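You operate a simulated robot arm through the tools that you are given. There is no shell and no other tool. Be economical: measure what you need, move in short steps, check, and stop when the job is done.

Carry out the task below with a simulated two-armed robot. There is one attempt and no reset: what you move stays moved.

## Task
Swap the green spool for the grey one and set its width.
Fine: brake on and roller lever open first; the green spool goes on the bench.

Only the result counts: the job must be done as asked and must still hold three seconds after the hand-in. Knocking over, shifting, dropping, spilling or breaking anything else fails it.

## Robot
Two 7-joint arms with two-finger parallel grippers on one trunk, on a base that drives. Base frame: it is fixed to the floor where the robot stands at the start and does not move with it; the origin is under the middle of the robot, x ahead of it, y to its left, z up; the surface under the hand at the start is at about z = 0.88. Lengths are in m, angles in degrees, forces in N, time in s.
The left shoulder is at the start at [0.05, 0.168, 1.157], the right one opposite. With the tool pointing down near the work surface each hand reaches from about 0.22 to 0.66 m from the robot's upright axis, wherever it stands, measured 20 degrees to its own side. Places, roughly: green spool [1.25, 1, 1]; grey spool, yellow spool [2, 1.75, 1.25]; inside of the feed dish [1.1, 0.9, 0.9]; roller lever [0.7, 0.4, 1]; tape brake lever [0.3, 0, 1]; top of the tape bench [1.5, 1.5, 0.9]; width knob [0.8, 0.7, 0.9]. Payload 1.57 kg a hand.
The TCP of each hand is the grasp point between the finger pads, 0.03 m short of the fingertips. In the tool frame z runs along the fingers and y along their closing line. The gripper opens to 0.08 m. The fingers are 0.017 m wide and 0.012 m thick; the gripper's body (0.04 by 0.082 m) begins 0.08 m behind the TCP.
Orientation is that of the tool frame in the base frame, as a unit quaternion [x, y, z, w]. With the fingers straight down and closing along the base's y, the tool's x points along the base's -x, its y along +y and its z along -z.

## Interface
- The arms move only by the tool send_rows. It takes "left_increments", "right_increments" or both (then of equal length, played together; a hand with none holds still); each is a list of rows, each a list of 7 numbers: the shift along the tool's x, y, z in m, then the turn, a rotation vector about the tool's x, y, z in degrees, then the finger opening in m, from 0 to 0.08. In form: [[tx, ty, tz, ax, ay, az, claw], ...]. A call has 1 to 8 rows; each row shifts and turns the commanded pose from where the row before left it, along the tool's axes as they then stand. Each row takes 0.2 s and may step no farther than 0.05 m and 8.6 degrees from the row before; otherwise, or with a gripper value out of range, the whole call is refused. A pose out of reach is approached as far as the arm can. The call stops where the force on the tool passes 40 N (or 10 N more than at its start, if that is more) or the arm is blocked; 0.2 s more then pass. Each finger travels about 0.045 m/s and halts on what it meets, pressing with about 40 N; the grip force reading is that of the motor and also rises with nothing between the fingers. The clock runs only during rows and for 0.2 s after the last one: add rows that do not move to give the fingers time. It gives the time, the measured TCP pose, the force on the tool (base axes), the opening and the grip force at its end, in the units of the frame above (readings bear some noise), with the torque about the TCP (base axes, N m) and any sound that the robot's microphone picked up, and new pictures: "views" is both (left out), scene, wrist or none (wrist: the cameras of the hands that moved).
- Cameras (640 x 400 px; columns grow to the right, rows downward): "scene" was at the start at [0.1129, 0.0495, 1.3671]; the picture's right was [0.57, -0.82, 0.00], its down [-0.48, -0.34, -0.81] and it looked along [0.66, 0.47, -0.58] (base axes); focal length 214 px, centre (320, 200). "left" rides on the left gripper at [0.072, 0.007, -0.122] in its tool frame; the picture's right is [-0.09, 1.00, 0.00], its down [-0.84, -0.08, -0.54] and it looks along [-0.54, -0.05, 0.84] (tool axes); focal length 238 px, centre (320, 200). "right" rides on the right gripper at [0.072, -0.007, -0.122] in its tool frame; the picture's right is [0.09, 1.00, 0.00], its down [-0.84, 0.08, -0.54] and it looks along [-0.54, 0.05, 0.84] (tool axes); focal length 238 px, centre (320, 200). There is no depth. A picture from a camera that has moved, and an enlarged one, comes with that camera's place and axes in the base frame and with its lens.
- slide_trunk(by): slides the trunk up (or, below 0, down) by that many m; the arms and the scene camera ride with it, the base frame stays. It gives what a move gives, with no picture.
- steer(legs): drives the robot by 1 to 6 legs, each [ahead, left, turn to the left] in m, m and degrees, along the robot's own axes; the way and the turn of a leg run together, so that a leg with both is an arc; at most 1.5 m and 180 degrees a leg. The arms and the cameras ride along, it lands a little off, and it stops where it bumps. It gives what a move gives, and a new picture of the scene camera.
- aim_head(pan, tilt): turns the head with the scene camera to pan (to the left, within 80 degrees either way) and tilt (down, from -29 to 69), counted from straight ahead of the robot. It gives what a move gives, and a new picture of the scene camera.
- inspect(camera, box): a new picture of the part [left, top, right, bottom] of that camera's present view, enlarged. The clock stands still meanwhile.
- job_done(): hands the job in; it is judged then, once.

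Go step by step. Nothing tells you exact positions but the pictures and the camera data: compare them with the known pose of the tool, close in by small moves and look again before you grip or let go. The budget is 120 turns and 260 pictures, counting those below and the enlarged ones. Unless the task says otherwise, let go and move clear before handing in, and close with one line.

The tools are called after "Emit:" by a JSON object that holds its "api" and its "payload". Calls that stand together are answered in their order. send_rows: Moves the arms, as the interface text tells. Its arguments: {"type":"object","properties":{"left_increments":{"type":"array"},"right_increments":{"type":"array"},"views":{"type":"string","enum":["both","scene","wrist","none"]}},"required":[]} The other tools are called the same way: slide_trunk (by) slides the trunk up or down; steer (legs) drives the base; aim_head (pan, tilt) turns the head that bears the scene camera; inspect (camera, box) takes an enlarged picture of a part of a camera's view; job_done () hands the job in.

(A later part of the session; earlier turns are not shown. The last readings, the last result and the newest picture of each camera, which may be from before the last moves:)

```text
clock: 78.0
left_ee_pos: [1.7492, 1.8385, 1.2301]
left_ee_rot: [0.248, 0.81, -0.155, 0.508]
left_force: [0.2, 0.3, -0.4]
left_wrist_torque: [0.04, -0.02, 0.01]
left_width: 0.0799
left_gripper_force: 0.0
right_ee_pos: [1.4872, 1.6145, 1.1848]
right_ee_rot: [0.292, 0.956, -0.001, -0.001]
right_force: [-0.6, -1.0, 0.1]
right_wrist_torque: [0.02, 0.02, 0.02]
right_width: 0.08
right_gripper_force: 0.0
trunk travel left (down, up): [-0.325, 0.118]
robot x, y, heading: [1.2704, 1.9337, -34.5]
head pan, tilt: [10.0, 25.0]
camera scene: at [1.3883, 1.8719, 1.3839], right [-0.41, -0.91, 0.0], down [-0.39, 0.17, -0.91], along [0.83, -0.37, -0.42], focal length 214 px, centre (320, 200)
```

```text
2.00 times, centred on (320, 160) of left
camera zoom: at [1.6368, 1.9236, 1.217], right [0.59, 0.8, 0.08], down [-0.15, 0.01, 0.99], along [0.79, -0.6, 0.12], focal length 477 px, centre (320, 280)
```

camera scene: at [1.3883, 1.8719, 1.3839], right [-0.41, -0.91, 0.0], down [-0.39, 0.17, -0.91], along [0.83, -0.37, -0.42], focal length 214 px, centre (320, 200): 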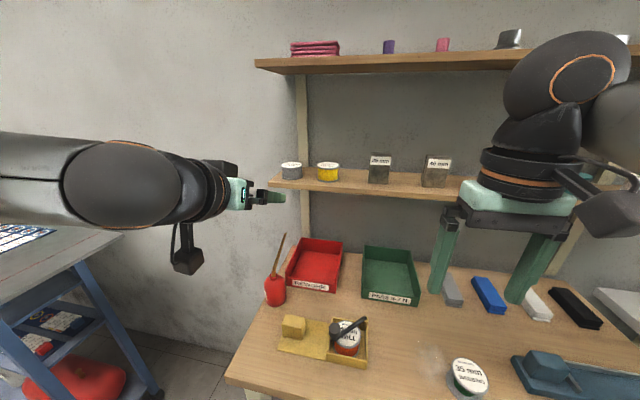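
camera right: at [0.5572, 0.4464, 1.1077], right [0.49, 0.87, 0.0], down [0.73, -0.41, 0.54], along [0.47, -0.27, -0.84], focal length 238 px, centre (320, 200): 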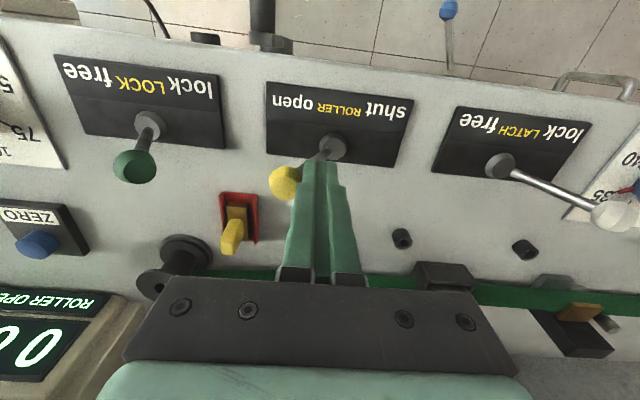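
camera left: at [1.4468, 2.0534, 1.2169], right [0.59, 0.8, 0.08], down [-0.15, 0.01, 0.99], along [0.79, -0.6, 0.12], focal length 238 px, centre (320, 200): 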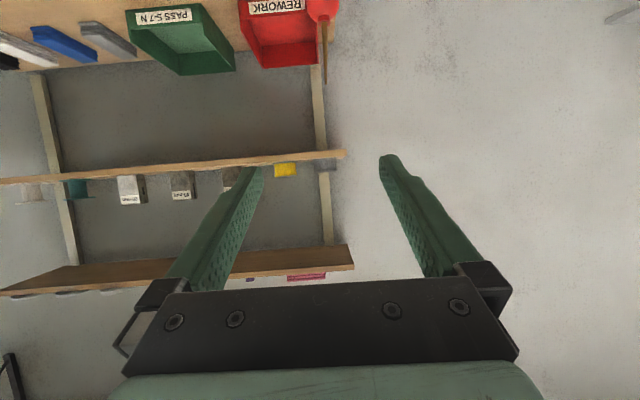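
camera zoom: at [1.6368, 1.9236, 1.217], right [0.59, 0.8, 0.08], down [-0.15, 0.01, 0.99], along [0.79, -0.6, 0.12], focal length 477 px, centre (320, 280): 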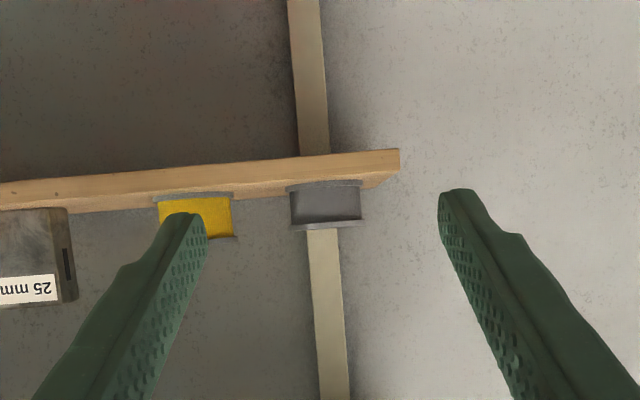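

The spool spans about z 1.186–1.222 at (1.942, 1.706). I advance most of the way, level, and look again.

Emit:
{"api": "send_rows", "payload": {"left_increments": [[-0.0186, 0, 0.0382, 0, 0, 0, 0.08], [-0.0186, 0, 0.0382, 0, 0, 0, 0.08], [-0.0186, 0, 0.0382, 0, 0, 0, 0.08], [-0.0186, 0, 0.0382, 0, 0, 0, 0.08]]}}

Emit:
{"api": "inspect", "payload": {"camera": "scene", "box": [250, 140, 370, 220]}}

Emit:
{"api": "inspect", "payload": {"camera": "left", "box": [200, 80, 440, 240]}}

```text
clock: 79.0
left_ee_pos: [1.8912, 1.7433, 1.2303]
left_ee_rot: [0.249, 0.81, -0.156, 0.508]
left_force: [0.4, 0.2, 0.6]
left_wrist_torque: [0.0, 0.02, 0.03]
left_width: 0.0798
left_gripper_force: 0.0
right_ee_pos: [1.4868, 1.6167, 1.1851]
right_ee_rot: [0.292, 0.957, -0.001, -0.001]
right_force: [0.3, -0.2, 0.1]
right_wrist_torque: [0.02, 0.0, 0.02]
right_width: 0.0799
right_gripper_force: 0.1
trunk travel left (down, up): [-0.325, 0.118]
robot x, y, heading: [1.2691, 1.9302, -34.3]
head pan, tilt: [10.0, 25.0]
camera scene: at [1.3885, 1.8719, 1.3839], right [-0.41, -0.91, 0.0], down [-0.39, 0.17, -0.91], along [0.83, -0.37, -0.42], focal length 214 px, centre (320, 200)
camera left: at [1.778, 1.8289, 1.2172], right [0.59, 0.8, 0.08], down [-0.15, 0.0, 0.99], along [0.79, -0.6, 0.12], focal length 238 px, centre (320, 200)
```

scene: 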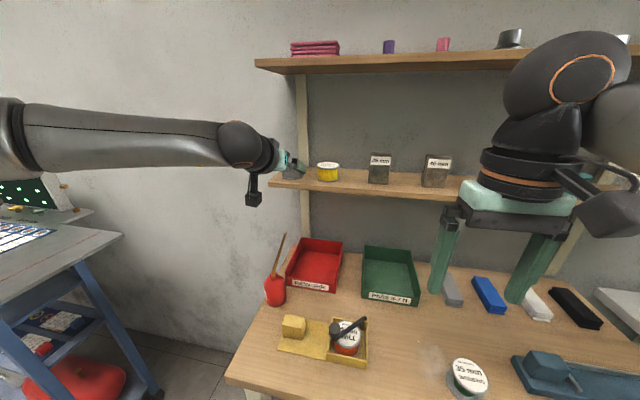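
left: 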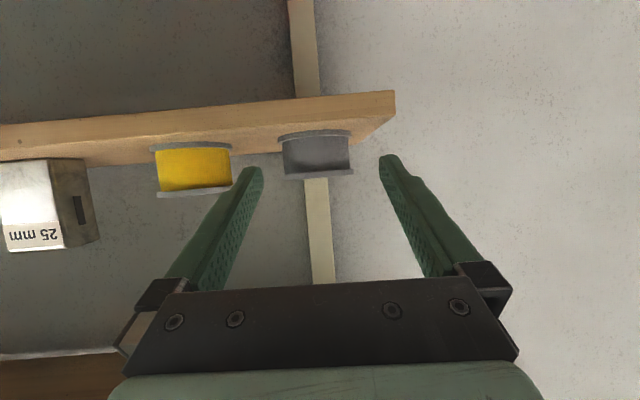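

```text
5.00 times, centred on (310, 180) of scene
camera zoom: at [1.3885, 1.8719, 1.3839], right [-0.41, -0.91, 0.0], down [-0.39, 0.17, -0.91], along [0.83, -0.37, -0.42], focal length 1072 px, centre (370, 300)
```

zoom: 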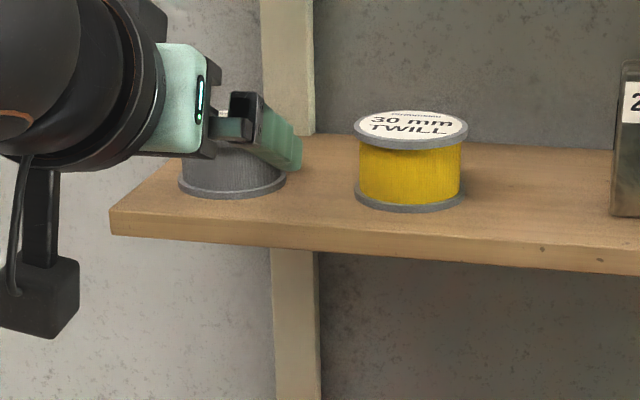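

```text
2.50 times, centred on (320, 160) of left
camera zoom: at [1.778, 1.8289, 1.2172], right [0.59, 0.8, 0.08], down [-0.15, 0.0, 0.99], along [0.79, -0.6, 0.12], focal length 596 px, centre (320, 300)
```

zoom: 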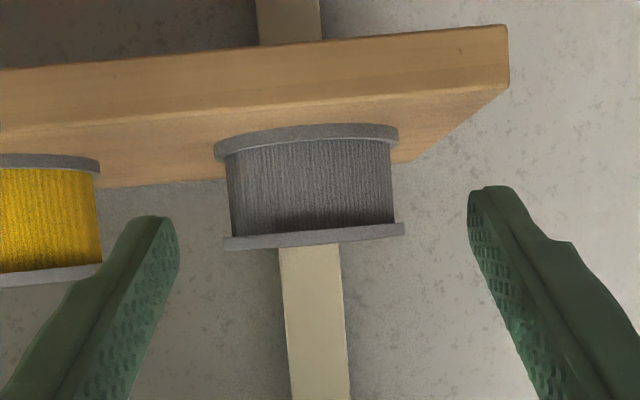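

Centred well. I advance the last 6 cm so the pads straddle the spool.

Emit:
{"api": "send_rows", "payload": {"left_increments": [[-0.0041, -0.001, 0.0214, 0, 0, 0, 0.08], [-0.0041, -0.001, 0.0214, 0, 0, 0, 0.08], [-0.0041, 0, 0.0214, 0, 0, 0, 0.08]]}}

Emit:
{"api": "inspect", "payload": {"camera": "scene", "box": [250, 140, 370, 220]}}

Emit:
{"api": "inspect", "payload": {"camera": "left", "box": [200, 80, 440, 240]}}

```text
clock: 79.8
left_ee_pos: [1.943, 1.7058, 1.2136]
left_ee_rot: [0.248, 0.81, -0.155, 0.509]
left_force: [-0.3, 0.2, 0.2]
left_wrist_torque: [-0.01, -0.01, 0.0]
left_width: 0.0804
left_gripper_force: 0.1
right_ee_pos: [1.4867, 1.615, 1.1852]
right_ee_rot: [0.292, 0.957, -0.001, 0.0]
right_force: [-0.3, 0.5, 0.4]
right_wrist_torque: [0.03, 0.01, 0.05]
right_width: 0.0805
right_gripper_force: 0.1
trunk travel left (down, up): [-0.325, 0.118]
robot x, y, heading: [1.2698, 1.9357, -34.4]
head pan, tilt: [10.0, 25.0]
camera scene: at [1.3886, 1.8721, 1.3839], right [-0.41, -0.91, 0.0], down [-0.39, 0.17, -0.91], along [0.83, -0.37, -0.42], focal length 214 px, centre (320, 200)
camera left: at [1.8292, 1.7922, 1.2007], right [0.59, 0.8, 0.08], down [-0.15, 0.01, 0.99], along [0.79, -0.6, 0.12], focal length 238 px, centre (320, 200)
```

scene: 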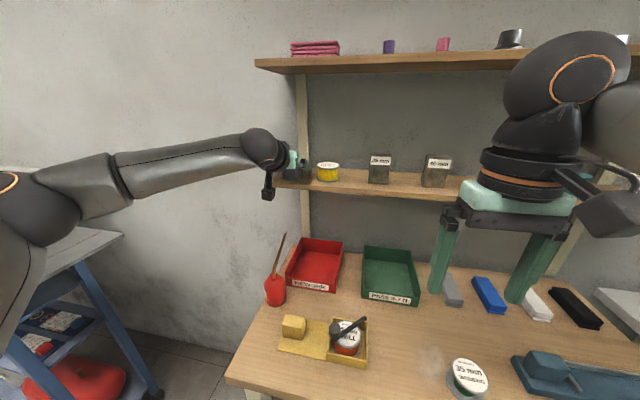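
left: 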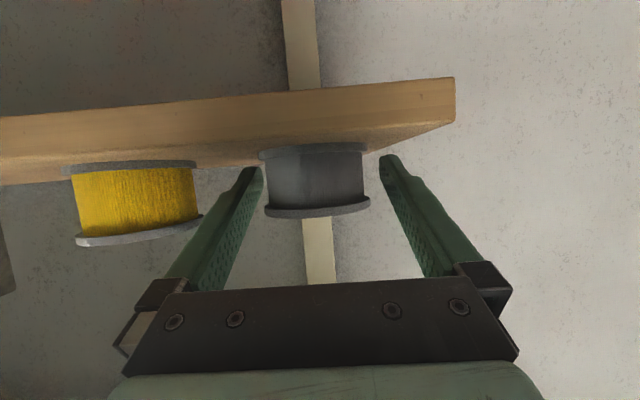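

```text
5.00 times, centred on (310, 180) of scene
camera zoom: at [1.3886, 1.8721, 1.3839], right [-0.41, -0.91, 0.0], down [-0.39, 0.17, -0.91], along [0.83, -0.37, -0.42], focal length 1072 px, centre (370, 300)
```

zoom: 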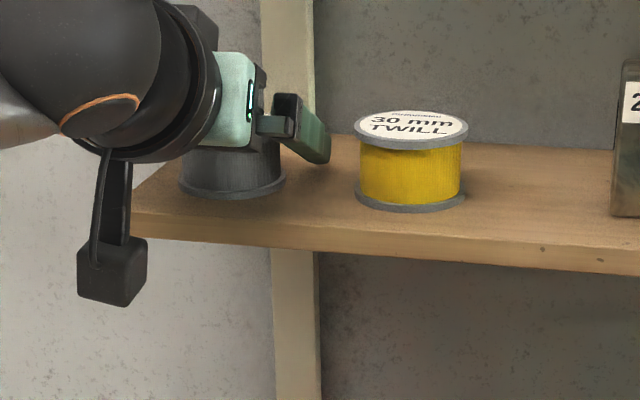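

```text
2.50 times, centred on (320, 160) of left
camera zoom: at [1.8292, 1.7922, 1.2007], right [0.59, 0.8, 0.08], down [-0.15, 0.01, 0.99], along [0.79, -0.6, 0.12], focal length 596 px, centre (320, 300)
```

zoom: 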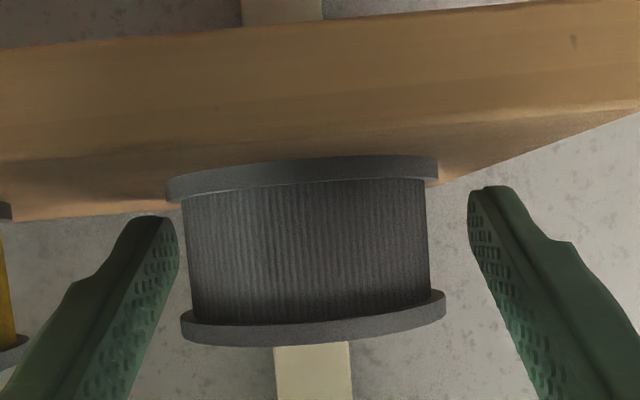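

Well straddled, near the upper half. I close the fingers and watch the width.

Emit:
{"api": "send_rows", "payload": {"left_increments": [[0, 0, 0, 0, 0, 0, 0.045], [0, 0, 0, 0, 0, 0, 0.045], [0, 0, 0, 0, 0, 0, 0.045], [0, 0, 0, 0, 0, 0, 0.045]], "views": "wrist"}}

```text
clock: 80.8
left_ee_pos: [1.9404, 1.7082, 1.2139]
left_ee_rot: [0.249, 0.809, -0.156, 0.509]
left_force: [0.7, -0.7, 0.9]
left_wrist_torque: [0.03, -0.07, 0.01]
left_width: 0.0589
left_gripper_force: 39.0
right_ee_pos: [1.4858, 1.6162, 1.1847]
right_ee_rot: [0.291, 0.957, -0.002, 0.0]
right_force: [-0.2, -0.2, 0.7]
right_wrist_torque: [0.0, 0.0, -0.01]
right_width: 0.0801
right_gripper_force: 0.1
trunk travel left (down, up): [-0.325, 0.118]
robot x, y, heading: [1.2686, 1.9333, -34.4]
head pan, tilt: [10.0, 25.0]
camera left: at [1.8281, 1.7924, 1.2014], right [0.59, 0.8, 0.08], down [-0.15, 0.01, 0.99], along [0.79, -0.6, 0.12], focal length 238 px, centre (320, 200)
```

left: 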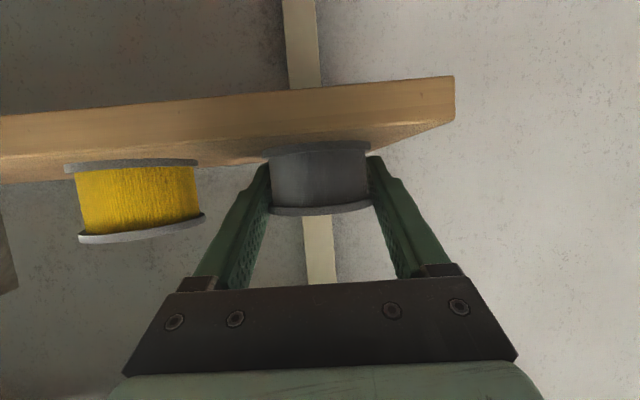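

Gripped at 59 mm. I lift 4 cm straight up and check.

Emit:
{"api": "send_rows", "payload": {"left_increments": [[-0.009, 0, -0.0044, 0, 0, 0, 0.045], [-0.0135, 0, -0.0066, 0, 0, 0, 0.045], [-0.0135, 0, -0.0066, 0, 0, 0, 0.045]]}}

Emit:
{"api": "inspect", "payload": {"camera": "scene", "box": [250, 120, 370, 200]}}

```text
clock: 81.6
left_ee_pos: [1.9391, 1.7101, 1.2448]
left_ee_rot: [0.248, 0.81, -0.155, 0.508]
left_force: [-0.5, -0.7, -1.9]
left_wrist_torque: [-0.01, -0.03, -0.01]
left_width: 0.0587
left_gripper_force: 40.5
left hand out of reach, approached as far as the arm can: row 3
right_ee_pos: [1.4874, 1.6156, 1.1859]
right_ee_rot: [0.292, 0.957, -0.001, 0.0]
right_force: [0.1, 0.6, 0.1]
right_wrist_torque: [-0.02, 0.0, -0.02]
right_width: 0.0801
right_gripper_force: 0.0
trunk travel left (down, up): [-0.325, 0.118]
robot x, y, heading: [1.2702, 1.9369, -34.1]
head pan, tilt: [10.0, 25.0]
camera scene: at [1.388, 1.8722, 1.384], right [-0.41, -0.91, 0.0], down [-0.39, 0.17, -0.91], along [0.83, -0.37, -0.42], focal length 214 px, centre (320, 200)
camera left: at [1.8271, 1.7958, 1.2321], right [0.59, 0.8, 0.08], down [-0.15, 0.01, 0.99], along [0.79, -0.6, 0.12], focal length 238 px, centre (320, 200)
```

scene: 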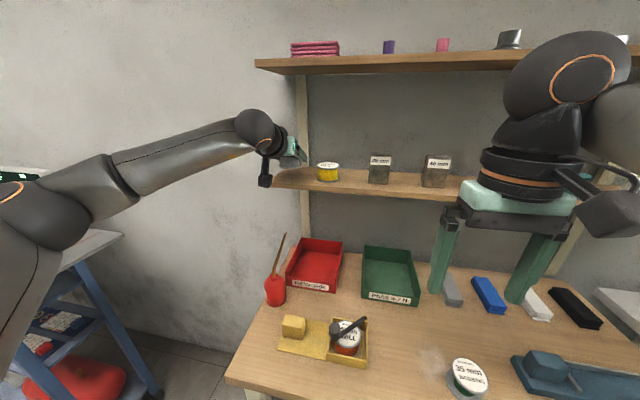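
left: 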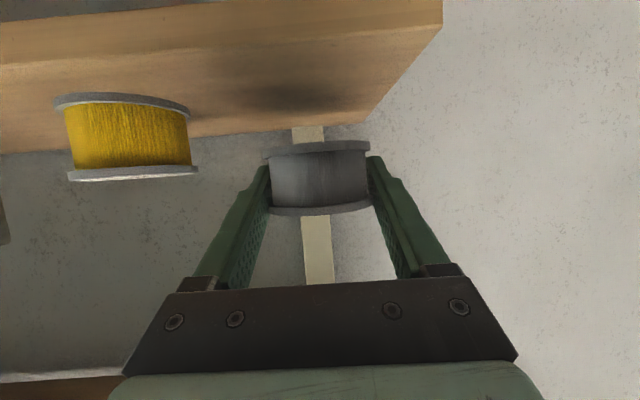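

```text
5.00 times, centred on (310, 160) of scene
camera zoom: at [1.388, 1.8722, 1.384], right [-0.41, -0.91, 0.0], down [-0.39, 0.17, -0.91], along [0.83, -0.37, -0.42], focal length 1072 px, centre (370, 400)
```

zoom: 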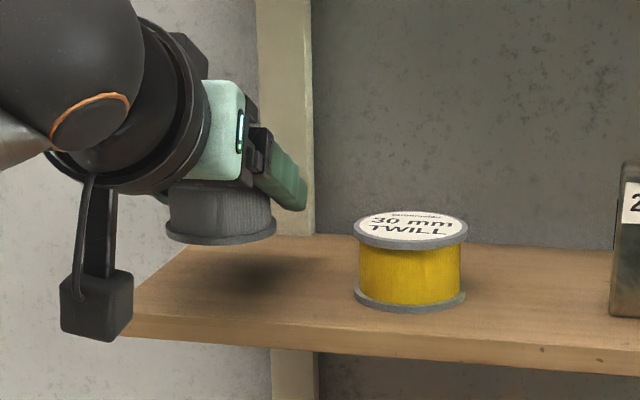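

It's in hand and clear. I back away from the shelf and go to the wooden bench to set it down and regrip it from above.

Emit:
{"api": "steer", "payload": {"legs": [[-0.35, 0, 0], [0, -0.314, 0], [0.22, 0, 0]]}}

Emit:
{"api": "send_rows", "payload": {"left_increments": [[0.0143, 0, -0.0293, 0, 0, 0, 0.045], [0.0143, 0, -0.0293, 0, 0, 0, 0.045], [0.0143, 0, -0.0293, 0, 0, 0, 0.045], [0.0143, 0, -0.0293, 0, 0, 0, 0.045], [0.036, 0, 0.0175, 0, 0, 0, 0.045], [0.036, 0, 0.0175, 0, 0, 0, 0.045], [0.036, 0, 0.0175, 0, 0, 0, 0.045]]}}

```text
clock: 88.2
left_ee_pos: [1.6536, 1.524, 1.2445]
left_ee_rot: [0.248, 0.81, -0.156, 0.508]
left_force: [0.3, -0.1, -1.3]
left_wrist_torque: [0.0, 0.01, -0.03]
left_width: 0.0588
left_gripper_force: 39.4
right_ee_pos: [1.2008, 1.428, 1.1853]
right_ee_rot: [0.29, 0.957, -0.001, 0.0]
right_force: [-0.3, -0.6, -0.2]
right_wrist_torque: [0.06, -0.01, 0.01]
right_width: 0.0798
right_gripper_force: 0.0
trunk travel left (down, up): [-0.325, 0.118]
robot x, y, heading: [0.9811, 1.7449, -34.3]
head pan, tilt: [10.0, 25.0]
camera scene: at [1.1015, 1.6839, 1.3839], right [-0.41, -0.91, 0.0], down [-0.39, 0.17, -0.91], along [0.83, -0.37, -0.42], focal length 214 px, centre (320, 200)
```

scene: 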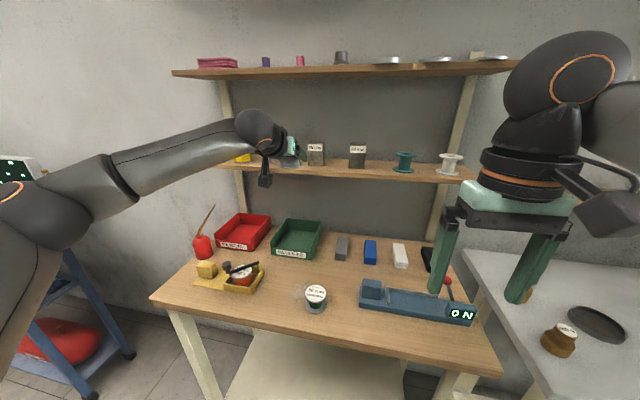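

```text
clock: 89.8
left_ee_pos: [1.5446, 1.5969, 1.1247]
left_ee_rot: [0.248, 0.81, -0.156, 0.508]
left_force: [-0.1, -0.2, -2.1]
left_wrist_torque: [0.01, -0.01, 0.02]
left_width: 0.0587
left_gripper_force: 40.1
right_ee_pos: [1.2011, 1.4273, 1.1846]
right_ee_rot: [0.29, 0.957, 0.0, 0.001]
right_force: [0.1, -0.5, 0.3]
right_wrist_torque: [-0.01, 0.02, -0.02]
right_width: 0.0801
right_gripper_force: 0.0
trunk travel left (down, up): [-0.325, 0.118]
robot x, y, heading: [0.9831, 1.7459, -34.2]
head pan, tilt: [10.0, 25.0]
camera scene: at [1.1015, 1.6841, 1.384], right [-0.41, -0.91, 0.0], down [-0.39, 0.17, -0.91], along [0.83, -0.37, -0.42], focal length 214 px, centre (320, 200)
camera left: at [1.4319, 1.6817, 1.1112], right [0.59, 0.8, 0.08], down [-0.15, 0.01, 0.99], along [0.79, -0.6, 0.12], focal length 238 px, centre (320, 200)
```

scene: 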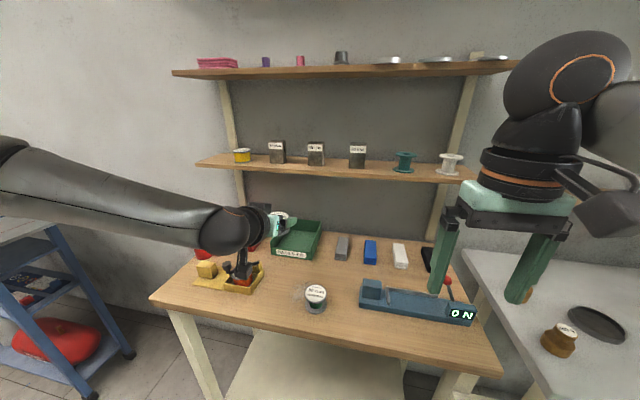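
left: 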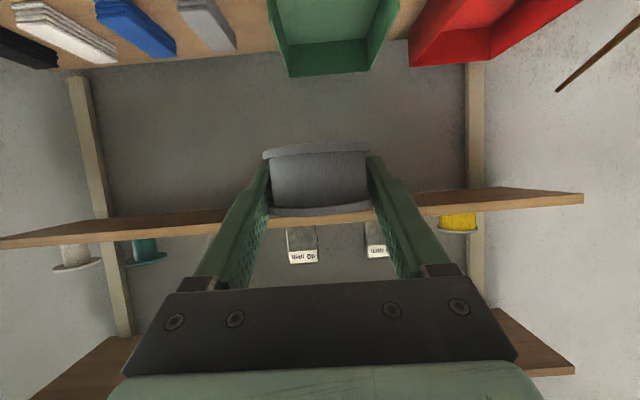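

This area is cramped for a tilted set-down. The front of the grey bench beside the dish has more room, about (1.04, 0.97). I raise the hand and drive there.

Emit:
{"api": "send_rows", "payload": {"left_increments": [[-0.036, 0, -0.0175, 0, 0, 0, 0.045], [-0.036, 0, -0.0175, 0, 0, 0, 0.045]], "views": "none"}}

Emit:
{"api": "steer", "payload": {"legs": [[-0.15, 0, 0], [0, -0.767, 0], [0.09, 0, 0]]}}

Emit:
{"api": "aim_head", "payload": {"pan": 20, "tilt": 42}}

```text
clock: 90.3
left_ee_pos: [1.5445, 1.5986, 1.2063]
left_ee_rot: [0.247, 0.81, -0.155, 0.509]
left_force: [0.0, 0.2, -0.5]
left_wrist_torque: [0.02, -0.04, -0.01]
left_width: 0.0587
left_gripper_force: 40.2
right_ee_pos: [1.1991, 1.4279, 1.1844]
right_ee_rot: [0.289, 0.957, -0.001, -0.001]
right_force: [-0.5, -0.7, -0.4]
right_wrist_torque: [0.0, -0.04, 0.01]
right_width: 0.08
right_gripper_force: 0.1
trunk travel left (down, up): [-0.325, 0.118]
robot x, y, heading: [0.9827, 1.7417, -34.3]
head pan, tilt: [10.0, 25.0]
```

```text
clock: 99.2
left_ee_pos: [1.0655, 0.9962, 1.2042]
left_ee_rot: [0.25, 0.809, -0.158, 0.508]
left_force: [0.4, 0.0, -1.3]
left_wrist_torque: [-0.02, 0.03, 0.01]
left_width: 0.0589
left_gripper_force: 39.9
right_ee_pos: [0.7194, 0.8284, 1.185]
right_ee_rot: [0.292, 0.957, -0.001, 0.0]
right_force: [0.1, 0.0, 0.6]
right_wrist_torque: [-0.02, 0.01, 0.0]
right_width: 0.0795
right_gripper_force: 0.0
trunk travel left (down, up): [-0.325, 0.118]
robot x, y, heading: [0.5003, 1.1476, -34.5]
head pan, tilt: [10.0, 25.0]
camera scene: at [0.6208, 1.0845, 1.3839], right [-0.41, -0.91, 0.0], down [-0.39, 0.18, -0.91], along [0.82, -0.37, -0.42], focal length 214 px, centre (320, 200)
```

scene: 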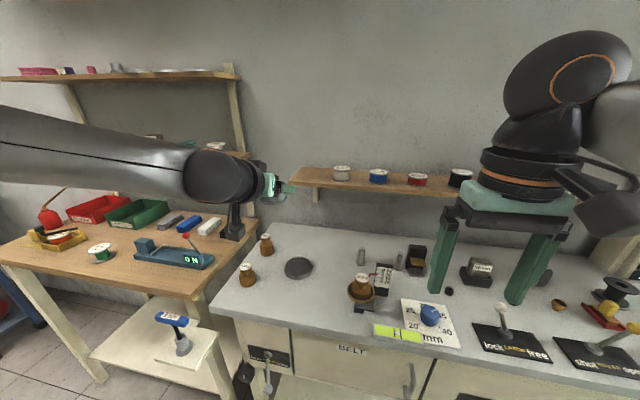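

```text
clock: 100.0
left_ee_pos: [1.0645, 0.997, 1.2046]
left_ee_rot: [0.249, 0.809, -0.157, 0.508]
left_force: [0.2, 0.6, -1.4]
left_wrist_torque: [0.03, 0.01, 0.05]
left_width: 0.0588
left_gripper_force: 39.7
right_ee_pos: [0.7189, 0.8287, 1.1864]
right_ee_rot: [0.291, 0.957, -0.001, 0.0]
right_force: [0.0, 0.6, 0.3]
right_wrist_torque: [0.02, -0.02, -0.02]
right_width: 0.08
right_gripper_force: 0.0
trunk travel left (down, up): [-0.325, 0.118]
robot x, y, heading: [0.5037, 1.1488, -34.5]
head pan, tilt: [20.0, 42.0]
camera scene: at [0.6171, 1.1023, 1.3578], right [-0.25, -0.97, 0.0], down [-0.65, 0.17, -0.74], along [0.72, -0.19, -0.67], focal length 214 px, centre (320, 200)
```

scene: 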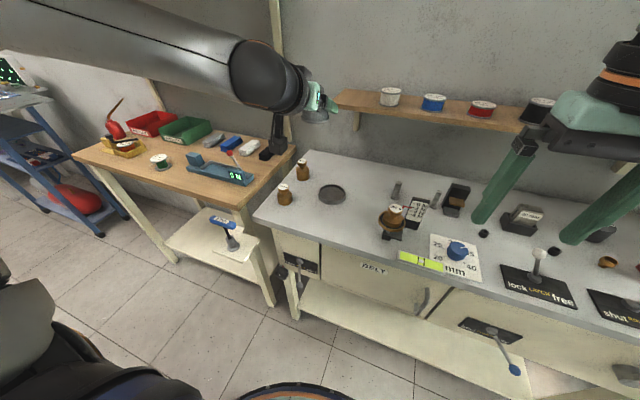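

There is room here: dish at (1.135, 0.93), 400 g weight at (1.155, 1.08). I shift slightly and lower.

Emit:
{"api": "send_rows", "payload": {"left_increments": [[0.0066, -0.02, -0.0135, 0, 0, 0, 0.045], [0.036, 0, 0.0175, 0, 0, 0, 0.045], [0.036, 0, 0.0175, 0, 0, 0, 0.045], [0.036, 0, 0.0175, 0, 0, 0, 0.045], [0.036, 0, 0.0175, 0, 0, 0, 0.045], [0.036, 0, 0.0175, 0, 0, 0, 0.045], [0.027, 0, 0.0131, 0, 0, 0, 0.045]]}}

Emit:
{"api": "inspect", "payload": {"camera": "scene", "box": [220, 120, 460, 280]}}

```text
clock: 101.5
left_ee_pos: [1.0411, 0.9888, 0.978]
left_ee_rot: [0.248, 0.81, -0.156, 0.508]
left_force: [-1.1, 0.0, -1.6]
left_wrist_torque: [-0.05, 0.0, -0.02]
left_width: 0.0589
left_gripper_force: 39.9
left hand out of reach, approached as far as the arm can: row 7
right_ee_pos: [0.7169, 0.8289, 1.1862]
right_ee_rot: [0.292, 0.957, -0.001, 0.0]
right_force: [-0.2, 0.9, -0.4]
right_wrist_torque: [-0.02, -0.02, 0.0]
right_width: 0.0801
right_gripper_force: 0.1
trunk travel left (down, up): [-0.325, 0.118]
robot x, y, heading: [0.4996, 1.1466, -34.5]
head pan, tilt: [20.0, 42.0]
camera scene: at [0.6171, 1.1024, 1.3578], right [-0.25, -0.97, 0.0], down [-0.65, 0.17, -0.74], along [0.72, -0.18, -0.67], focal length 214 px, centre (320, 200)
camera left: at [0.9281, 1.0737, 0.9661], right [0.59, 0.8, 0.08], down [-0.14, 0.0, 0.99], along [0.79, -0.6, 0.12], focal length 238 px, centre (320, 200)
```

scene: 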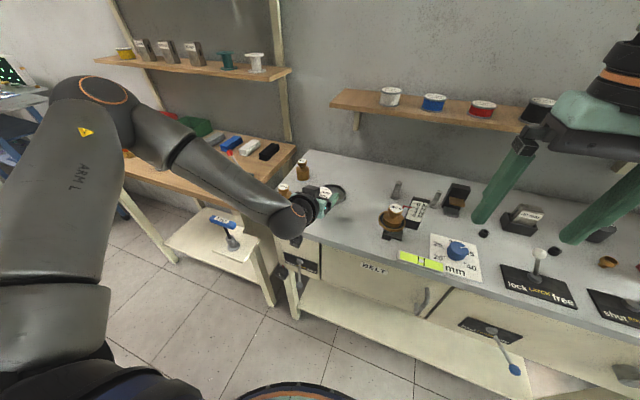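
left: 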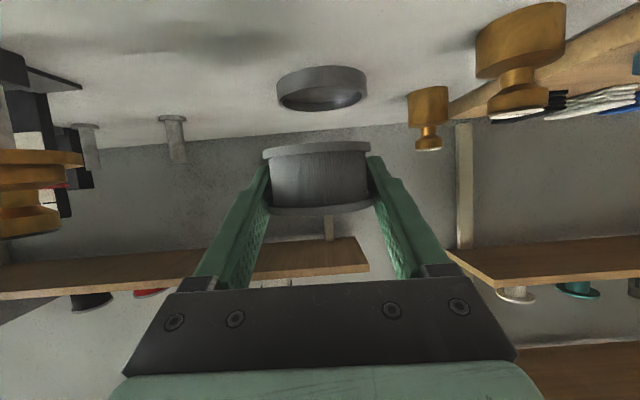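

```text
2.50 times, centred on (340, 200) of scene
camera zoom: at [0.6171, 1.1024, 1.3578], right [-0.25, -0.97, 0.0], down [-0.65, 0.17, -0.74], along [0.72, -0.18, -0.67], focal length 536 px, centre (270, 200)
```

zoom: 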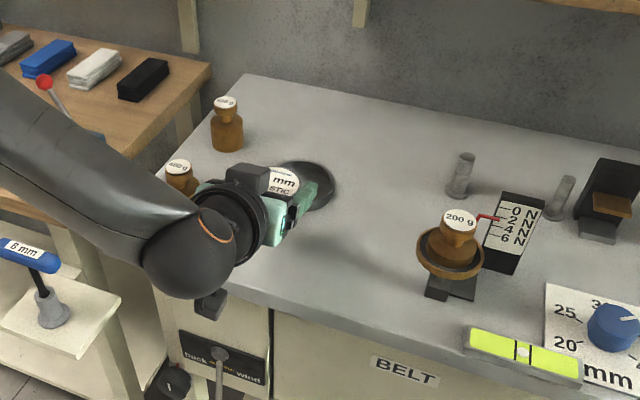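

The arm is at its limit in that pose, so I lower the trunk 4.5 cm instead.

Emit:
{"api": "slide_trunk", "payload": {"by": -0.045}}

Emit:
{"api": "inspect", "payload": {"camera": "left", "box": [0, 0, 640, 400]}}

Emit:
{"api": "inspect", "payload": {"camera": "scene", "box": [220, 120, 460, 280]}}

```text
clock: 102.4
left_ee_pos: [1.0404, 0.9886, 0.9351]
left_ee_rot: [0.249, 0.81, -0.156, 0.507]
left_force: [0.0, 0.8, -1.6]
left_wrist_torque: [0.0, -0.01, 0.01]
left_width: 0.0592
left_gripper_force: 40.1
right_ee_pos: [0.7185, 0.8284, 1.14]
right_ee_rot: [0.292, 0.957, -0.001, -0.001]
right_force: [-0.1, -0.5, -0.7]
right_wrist_torque: [0.0, -0.01, 0.01]
right_width: 0.0802
right_gripper_force: 0.1
trunk travel left (down, up): [-0.28, 0.163]
robot x, y, heading: [0.4998, 1.1475, -34.1]
head pan, tilt: [20.0, 42.0]
```

```text
1.00 times, centred on (320, 200) of left (not enlarged: the box is as wide or as high as the picture)
camera zoom: at [0.9279, 1.0738, 0.9215], right [0.59, 0.8, 0.08], down [-0.14, 0.0, 0.99], along [0.79, -0.6, 0.12], focal length 238 px, centre (320, 200)
```

zoom: 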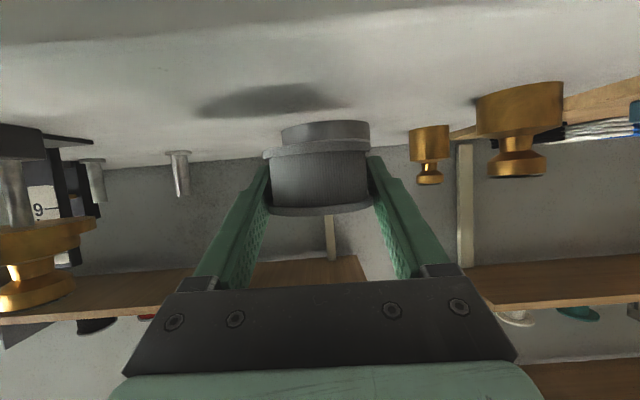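

```text
2.50 times, centred on (340, 200) of scene
camera zoom: at [0.6169, 1.1025, 1.3128], right [-0.25, -0.97, 0.0], down [-0.65, 0.17, -0.74], along [0.72, -0.19, -0.67], focal length 536 px, centre (270, 200)
```

zoom: 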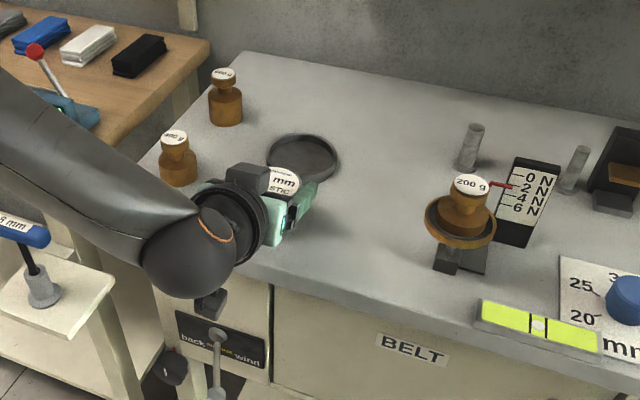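

Emit:
{"api": "slide_trunk", "payload": {"by": -0.01}}

Emit:
{"api": "slide_trunk", "payload": {"by": -0.004}}

```text
clock: 103.0
left_ee_pos: [1.0386, 0.9887, 0.9243]
left_ee_rot: [0.248, 0.811, -0.154, 0.508]
left_force: [-0.3, -0.3, -1.8]
left_wrist_torque: [0.02, 0.0, 0.01]
left_width: 0.0587
left_gripper_force: 40.3
right_ee_pos: [0.7184, 0.8291, 1.1303]
right_ee_rot: [0.291, 0.957, 0.0, 0.0]
right_force: [-0.3, 0.8, 0.1]
right_wrist_torque: [0.02, 0.03, 0.0]
right_width: 0.0797
right_gripper_force: 0.1
trunk travel left (down, up): [-0.27, 0.173]
robot x, y, heading: [0.5007, 1.1473, -34.4]
head pan, tilt: [20.0, 42.0]
```

```text
clock: 103.5
left_ee_pos: [1.0409, 0.9888, 0.9206]
left_ee_rot: [0.249, 0.81, -0.155, 0.507]
left_force: [-0.7, -0.3, -1.6]
left_wrist_torque: [-0.01, -0.03, -0.02]
left_width: 0.0589
left_gripper_force: 40.2
right_ee_pos: [0.7192, 0.8274, 1.1256]
right_ee_rot: [0.291, 0.957, 0.0, -0.001]
right_force: [0.7, 0.0, 0.0]
right_wrist_torque: [-0.01, -0.03, -0.01]
right_width: 0.08
right_gripper_force: 0.1
trunk travel left (down, up): [-0.266, 0.177]
robot x, y, heading: [0.5003, 1.1471, -34.6]
head pan, tilt: [20.0, 42.0]
```

Emit:
{"api": "slide_trunk", "payload": {"by": -0.005}}

Emit:
{"api": "slide_trunk", "payload": {"by": -0.004}}

Emit:
{"api": "inspect", "payload": {"camera": "left", "box": [200, 80, 440, 240]}}

```text
clock: 104.1
left_ee_pos: [1.0416, 0.9887, 0.9159]
left_ee_rot: [0.25, 0.81, -0.156, 0.507]
left_force: [0.0, 0.2, -1.6]
left_wrist_torque: [-0.02, 0.0, 0.0]
left_width: 0.0589
left_gripper_force: 39.6
right_ee_pos: [0.7187, 0.8289, 1.1218]
right_ee_rot: [0.292, 0.957, -0.001, 0.0]
right_force: [0.4, 0.2, -1.1]
right_wrist_torque: [0.0, -0.03, 0.03]
right_width: 0.08
right_gripper_force: 0.1
trunk travel left (down, up): [-0.261, 0.182]
robot x, y, heading: [0.5045, 1.15, -34.3]
head pan, tilt: [20.0, 42.0]
```

```text
clock: 104.6
left_ee_pos: [1.0406, 0.9889, 0.9098]
left_ee_rot: [0.248, 0.81, -0.155, 0.508]
left_force: [-0.8, 0.3, -1.4]
left_wrist_torque: [-0.01, 0.03, 0.01]
left_width: 0.0589
left_gripper_force: 39.8
right_ee_pos: [0.7181, 0.8286, 1.1158]
right_ee_rot: [0.292, 0.957, -0.001, -0.001]
right_force: [-0.5, -0.1, 0.1]
right_wrist_torque: [-0.01, -0.02, -0.02]
right_width: 0.0799
right_gripper_force: 0.1
trunk travel left (down, up): [-0.257, 0.186]
robot x, y, heading: [0.5041, 1.147, -34.7]
head pan, tilt: [20.0, 42.0]
```

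```text
2.50 times, centred on (320, 160) of left
camera zoom: at [0.9279, 1.0738, 0.8984], right [0.59, 0.8, 0.08], down [-0.14, 0.0, 0.99], along [0.79, -0.6, 0.12], focal length 596 px, centre (320, 300)
```

zoom: 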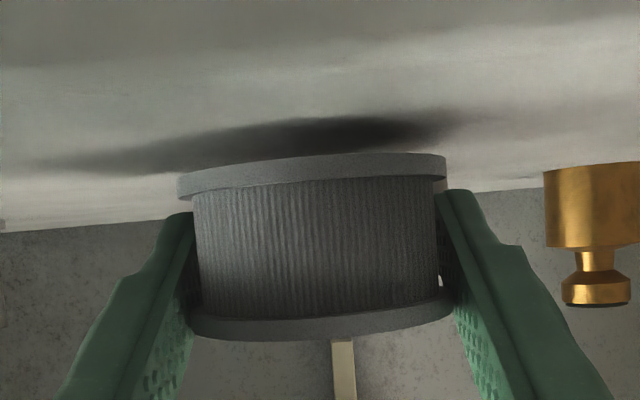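

Emit:
{"api": "slide_trunk", "payload": {"by": -0.004}}

Emit:
{"api": "slide_trunk", "payload": {"by": -0.003}}

Emit:
{"api": "inspect", "payload": {"camera": "left", "box": [200, 80, 440, 240]}}

```text
clock: 105.1
left_ee_pos: [1.0403, 0.9889, 0.9068]
left_ee_rot: [0.249, 0.81, -0.155, 0.507]
left_force: [0.8, 0.1, -0.8]
left_wrist_torque: [0.02, 0.0, 0.0]
left_width: 0.0588
left_gripper_force: 39.7
right_ee_pos: [0.7189, 0.8296, 1.1136]
right_ee_rot: [0.291, 0.957, -0.001, 0.0]
right_force: [-0.2, 0.2, 0.2]
right_wrist_torque: [0.02, -0.01, 0.01]
right_width: 0.0801
right_gripper_force: 0.0
trunk travel left (down, up): [-0.253, 0.19]
robot x, y, heading: [0.5043, 1.1477, -34.6]
head pan, tilt: [20.0, 42.0]
```

```text
clock: 105.7
left_ee_pos: [1.0416, 0.987, 0.9043]
left_ee_rot: [0.248, 0.81, -0.155, 0.508]
left_force: [0.8, -0.5, -0.1]
left_wrist_torque: [-0.05, 0.0, 0.02]
left_width: 0.059
left_gripper_force: 39.9
right_ee_pos: [0.7184, 0.8286, 1.1104]
right_ee_rot: [0.292, 0.957, -0.001, -0.001]
right_force: [-0.1, 0.6, 0.0]
right_wrist_torque: [0.0, 0.02, -0.02]
right_width: 0.0799
right_gripper_force: 0.0
trunk travel left (down, up): [-0.25, 0.193]
robot x, y, heading: [0.5017, 1.1436, -34.6]
head pan, tilt: [20.0, 42.0]
```

```text
2.50 times, centred on (320, 160) of left
camera zoom: at [0.928, 1.0737, 0.8916], right [0.59, 0.8, 0.08], down [-0.14, 0.0, 0.99], along [0.79, -0.6, 0.12], focal length 596 px, centre (320, 300)
```

zoom: 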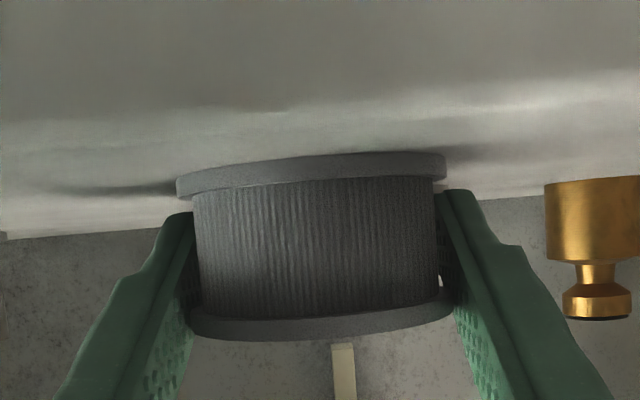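

The weight has come off the fingers (force near zero), so it's touching. I settle 2 mm more and open a little.

Emit:
{"api": "slide_trunk", "payload": {"by": -0.002}}

Emit:
{"api": "send_rows", "payload": {"left_increments": [[0, 0, 0, 0, 0, 0, 0.08], [0, 0, 0, 0, 0, 0, 0.08], [0, 0, 0, 0, 0, 0, 0.08]], "views": "wrist"}}

```text
clock: 106.2
left_ee_pos: [1.0409, 0.9869, 0.9042]
left_ee_rot: [0.248, 0.809, -0.156, 0.509]
left_force: [-1.6, 2.8, 9.1]
left_wrist_torque: [-0.02, 0.36, -0.08]
left_width: 0.0591
left_gripper_force: 39.6
right_ee_pos: [0.7177, 0.8305, 1.1079]
right_ee_rot: [0.292, 0.957, -0.001, 0.001]
right_force: [0.8, -0.3, 0.5]
right_wrist_torque: [0.02, 0.03, 0.01]
right_width: 0.0798
right_gripper_force: 0.0
trunk travel left (down, up): [-0.248, 0.195]
robot x, y, heading: [0.5051, 1.1457, -34.5]
head pan, tilt: [20.0, 42.0]
```

```text
clock: 107.0
left_ee_pos: [1.0416, 0.9879, 0.9017]
left_ee_rot: [0.248, 0.811, -0.154, 0.507]
left_force: [-0.7, 0.5, 1.3]
left_wrist_torque: [0.02, 0.01, 0.01]
left_width: 0.0801
left_gripper_force: 0.0
right_ee_pos: [0.7177, 0.8285, 1.1083]
right_ee_rot: [0.291, 0.957, -0.001, -0.001]
right_force: [-0.2, 0.1, -0.3]
right_wrist_torque: [0.01, -0.01, -0.04]
right_width: 0.08
right_gripper_force: 0.0
trunk travel left (down, up): [-0.248, 0.195]
robot x, y, heading: [0.4981, 1.1508, -34.2]
head pan, tilt: [20.0, 42.0]
camera left: at [0.9279, 1.0738, 0.8894], right [0.59, 0.8, 0.08], down [-0.14, 0.0, 0.99], along [0.79, -0.6, 0.12], focal length 238 px, centre (320, 200)
```

left: 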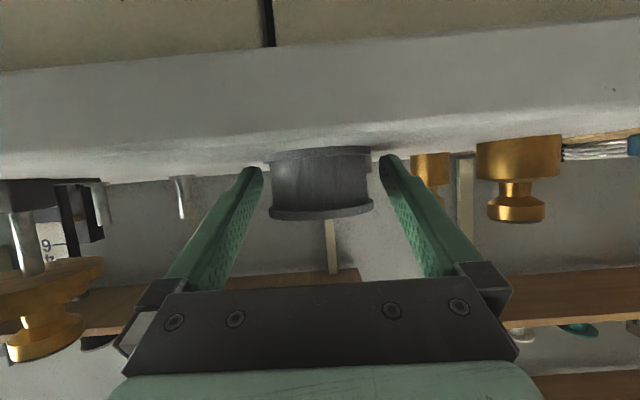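

The spool stands on the bench. I back the robot straight out, restore the trunk height and turn the tool upright again.

Emit:
{"api": "steer", "payload": {"legs": [[-0.2, 0, 0]]}}

Emit:
{"api": "slide_trunk", "payload": {"by": 0.068}}

Emit:
{"api": "send_rows", "payload": {"left_increments": [[-0.036, 0, -0.0175, 0, 0, 0, 0.08], [-0.036, 0, -0.0175, 0, 0, 0, 0.08], [-0.036, 0, -0.0175, 0, 0, 0, 0.08], [-0.036, 0, -0.0175, 0, 0, 0, 0.08], [-0.036, 0, -0.0175, 0, 0, 0, 0.08]], "views": "none"}}

Emit:
{"api": "send_rows", "payload": {"left_increments": [[0, 0, 0, 0, 8, 0, 0.08], [0, 0, 0, 0, 8, 0, 0.08], [0, 0, 0, 0, 8, 0, 0.08], [0, 0, 0, 0, 8, 0, 0.08], [0, 0, 0, 0, 8, 0, 0.08], [0, 0, 0, 0, 8, 0, 0.08], [0, 0, 0, 0, 8, 0, 0.08], [0, 0, 0, 0, 8, 0, 0.08]]}}

```text
clock: 108.6
left_ee_pos: [0.8752, 1.1018, 0.9019]
left_ee_rot: [0.248, 0.81, -0.155, 0.508]
left_force: [-0.3, 0.6, 0.6]
left_wrist_torque: [0.0, 0.02, -0.01]
left_width: 0.0799
left_gripper_force: 0.1
right_ee_pos: [0.5534, 0.942, 1.1088]
right_ee_rot: [0.291, 0.957, 0.0, 0.0]
right_force: [-0.9, 0.2, -0.2]
right_wrist_torque: [-0.01, -0.01, 0.02]
right_width: 0.0801
right_gripper_force: 0.2
trunk travel left (down, up): [-0.248, 0.195]
robot x, y, heading: [0.3347, 1.2609, -34.3]
head pan, tilt: [20.0, 42.0]
camera scene: at [0.4515, 1.2158, 1.2809], right [-0.25, -0.97, 0.0], down [-0.65, 0.17, -0.74], along [0.72, -0.18, -0.67], focal length 214 px, centre (320, 200)
```

scene: 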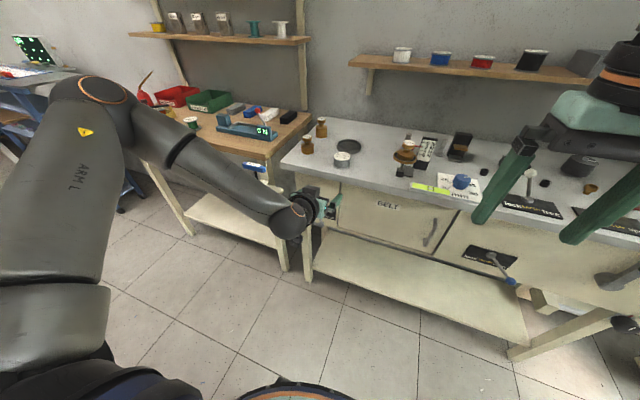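

```text
clock: 109.6
left_ee_pos: [0.8759, 1.1001, 0.9689]
left_ee_rot: [0.248, 0.811, -0.154, 0.507]
left_force: [-0.5, -0.7, -0.1]
left_wrist_torque: [0.01, 0.0, -0.01]
left_width: 0.08
left_gripper_force: 0.1
right_ee_pos: [0.5533, 0.9409, 1.175]
right_ee_rot: [0.291, 0.957, -0.001, 0.0]
right_force: [-0.1, -0.9, -0.7]
right_wrist_torque: [-0.05, -0.02, 0.01]
right_width: 0.0803
right_gripper_force: 0.0
trunk travel left (down, up): [-0.316, 0.127]
robot x, y, heading: [0.3346, 1.2614, -34.6]
head pan, tilt: [20.0, 42.0]
```

```text
clock: 110.8
left_ee_pos: [0.8754, 1.1021, 1.1695]
left_ee_rot: [0.248, 0.811, -0.154, 0.508]
left_force: [0.0, 0.0, 0.8]
left_wrist_torque: [-0.01, 0.01, 0.01]
left_width: 0.0801
left_gripper_force: 0.1
right_ee_pos: [0.5533, 0.9415, 1.177]
right_ee_rot: [0.292, 0.956, -0.001, 0.0]
right_force: [0.2, -0.1, -0.3]
right_wrist_torque: [-0.01, -0.02, 0.01]
right_width: 0.0797
right_gripper_force: 0.1
trunk travel left (down, up): [-0.316, 0.127]
robot x, y, heading: [0.3337, 1.2623, -34.4]
head pan, tilt: [20.0, 42.0]
```

```text
clock: 112.6
left_ee_pos: [0.8984, 1.1807, 1.1983]
left_ee_rot: [0.293, 0.955, -0.009, 0.034]
left_force: [-0.6, -0.1, 0.8]
left_wrist_torque: [-0.01, 0.01, 0.01]
left_width: 0.0798
left_gripper_force: 0.1
left hand out of reach, approached as far as the arm can: row 6, 7, 8
right_ee_pos: [0.5522, 0.9402, 1.1767]
right_ee_rot: [0.291, 0.957, 0.0, 0.001]
right_force: [-0.4, -0.3, -0.6]
right_wrist_torque: [-0.04, -0.01, 0.01]
right_width: 0.0798
right_gripper_force: 0.0
trunk travel left (down, up): [-0.316, 0.127]
robot x, y, heading: [0.3373, 1.2586, -34.6]
head pan, tilt: [20.0, 42.0]
camera scene: at [0.451, 1.2153, 1.3489], right [-0.25, -0.97, 0.0], down [-0.65, 0.17, -0.74], along [0.72, -0.18, -0.67], focal length 214 px, centre (320, 200)
camera left: at [0.8359, 1.2323, 1.3132], right [0.63, 0.77, 0.01], down [0.62, -0.51, 0.6], along [0.47, -0.38, -0.8], focal length 238 px, centre (320, 200)
```

scene: 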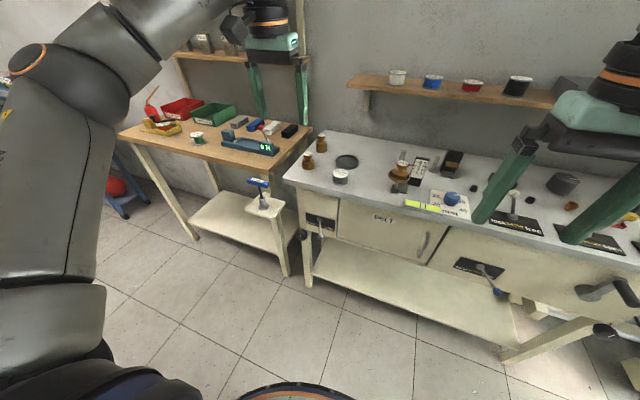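
left: 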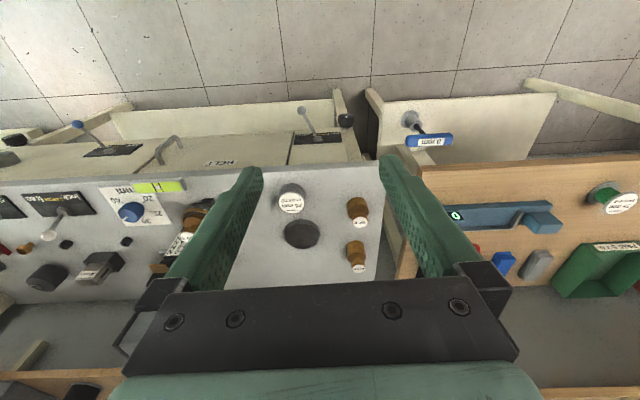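

The grey spool stands at about (1.038, 0.992). I drive in for a grip from above.

Emit:
{"api": "steer", "payload": {"legs": [[0.28, 0, 0]]}}

Emit:
{"api": "send_rows", "payload": {"left_increments": [[0.028, -0.04, 0, 0, 2, 0, 0.08], [0.028, -0.04, 0, 0, 2, 0, 0.08], [0, 0, 0.045, 0, 0, 0, 0.08], [0, 0, 0.045, 0, 0, 0, 0.08], [0, 0, 0.045, 0, 0, 0, 0.08]]}}

```text
clock: 114.6
left_ee_pos: [1.1316, 1.0222, 1.1976]
left_ee_rot: [0.293, 0.955, -0.011, 0.035]
left_force: [-0.8, 0.3, 0.1]
left_wrist_torque: [0.01, 0.01, 0.02]
left_width: 0.0802
left_gripper_force: 0.0
right_ee_pos: [0.7859, 0.7825, 1.1764]
right_ee_rot: [0.291, 0.957, -0.001, -0.001]
right_force: [0.5, -0.5, 1.0]
right_wrist_torque: [0.04, -0.01, 0.0]
right_width: 0.0803
right_gripper_force: 0.1
trunk travel left (down, up): [-0.316, 0.127]
robot x, y, heading: [0.569, 1.1006, -34.3]
head pan, tilt: [20.0, 42.0]
camera scene: at [0.6846, 1.0562, 1.3487], right [-0.25, -0.97, 0.0], down [-0.65, 0.17, -0.74], along [0.72, -0.18, -0.67], focal length 214 px, centre (320, 200)
```

scene: 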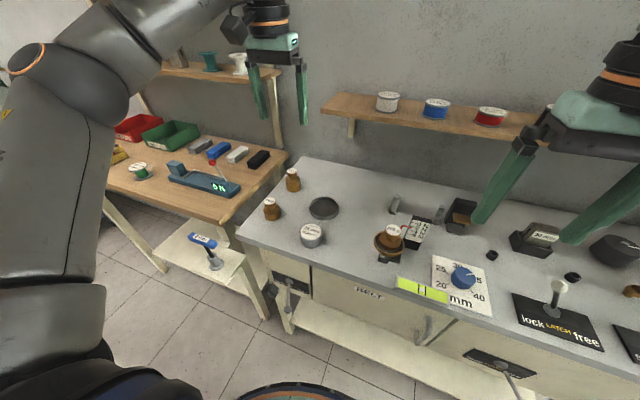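

```text
clock: 115.8
left_ee_pos: [1.04, 1.001, 1.0549]
left_ee_rot: [0.292, 0.956, 0.0, 0.002]
left_force: [0.0, -0.2, 0.1]
left_wrist_torque: [-0.01, -0.03, -0.01]
left_width: 0.0796
left_gripper_force: 0.2
left hand out of reach, approached as far as the arm can: row 1, 2
right_ee_pos: [0.786, 0.7817, 1.1766]
right_ee_rot: [0.293, 0.956, -0.001, -0.001]
right_force: [0.0, -0.2, 0.0]
right_wrist_torque: [0.04, 0.02, 0.0]
right_width: 0.0799
right_gripper_force: 0.0
trunk travel left (down, up): [-0.316, 0.127]
robot x, y, heading: [0.5681, 1.1018, -34.3]
head pan, tilt: [20.0, 42.0]
camera scene: at [0.6843, 1.0564, 1.3488], right [-0.25, -0.97, 0.0], down [-0.65, 0.17, -0.74], along [0.72, -0.18, -0.67], focal length 214 px, centre (320, 200)
camera left: at [0.9835, 1.0476, 1.1746], right [0.63, 0.77, 0.0], down [0.65, -0.53, 0.54], along [0.42, -0.34, -0.84], focal length 238 px, centre (320, 200)
```

scene: 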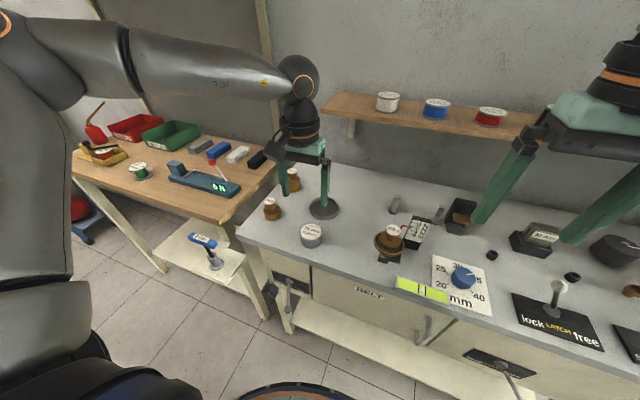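
left: 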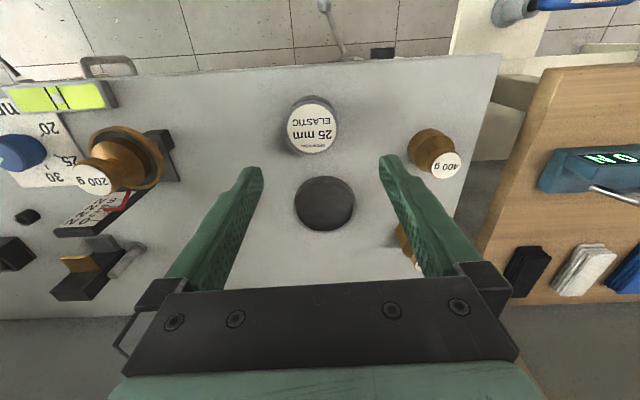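

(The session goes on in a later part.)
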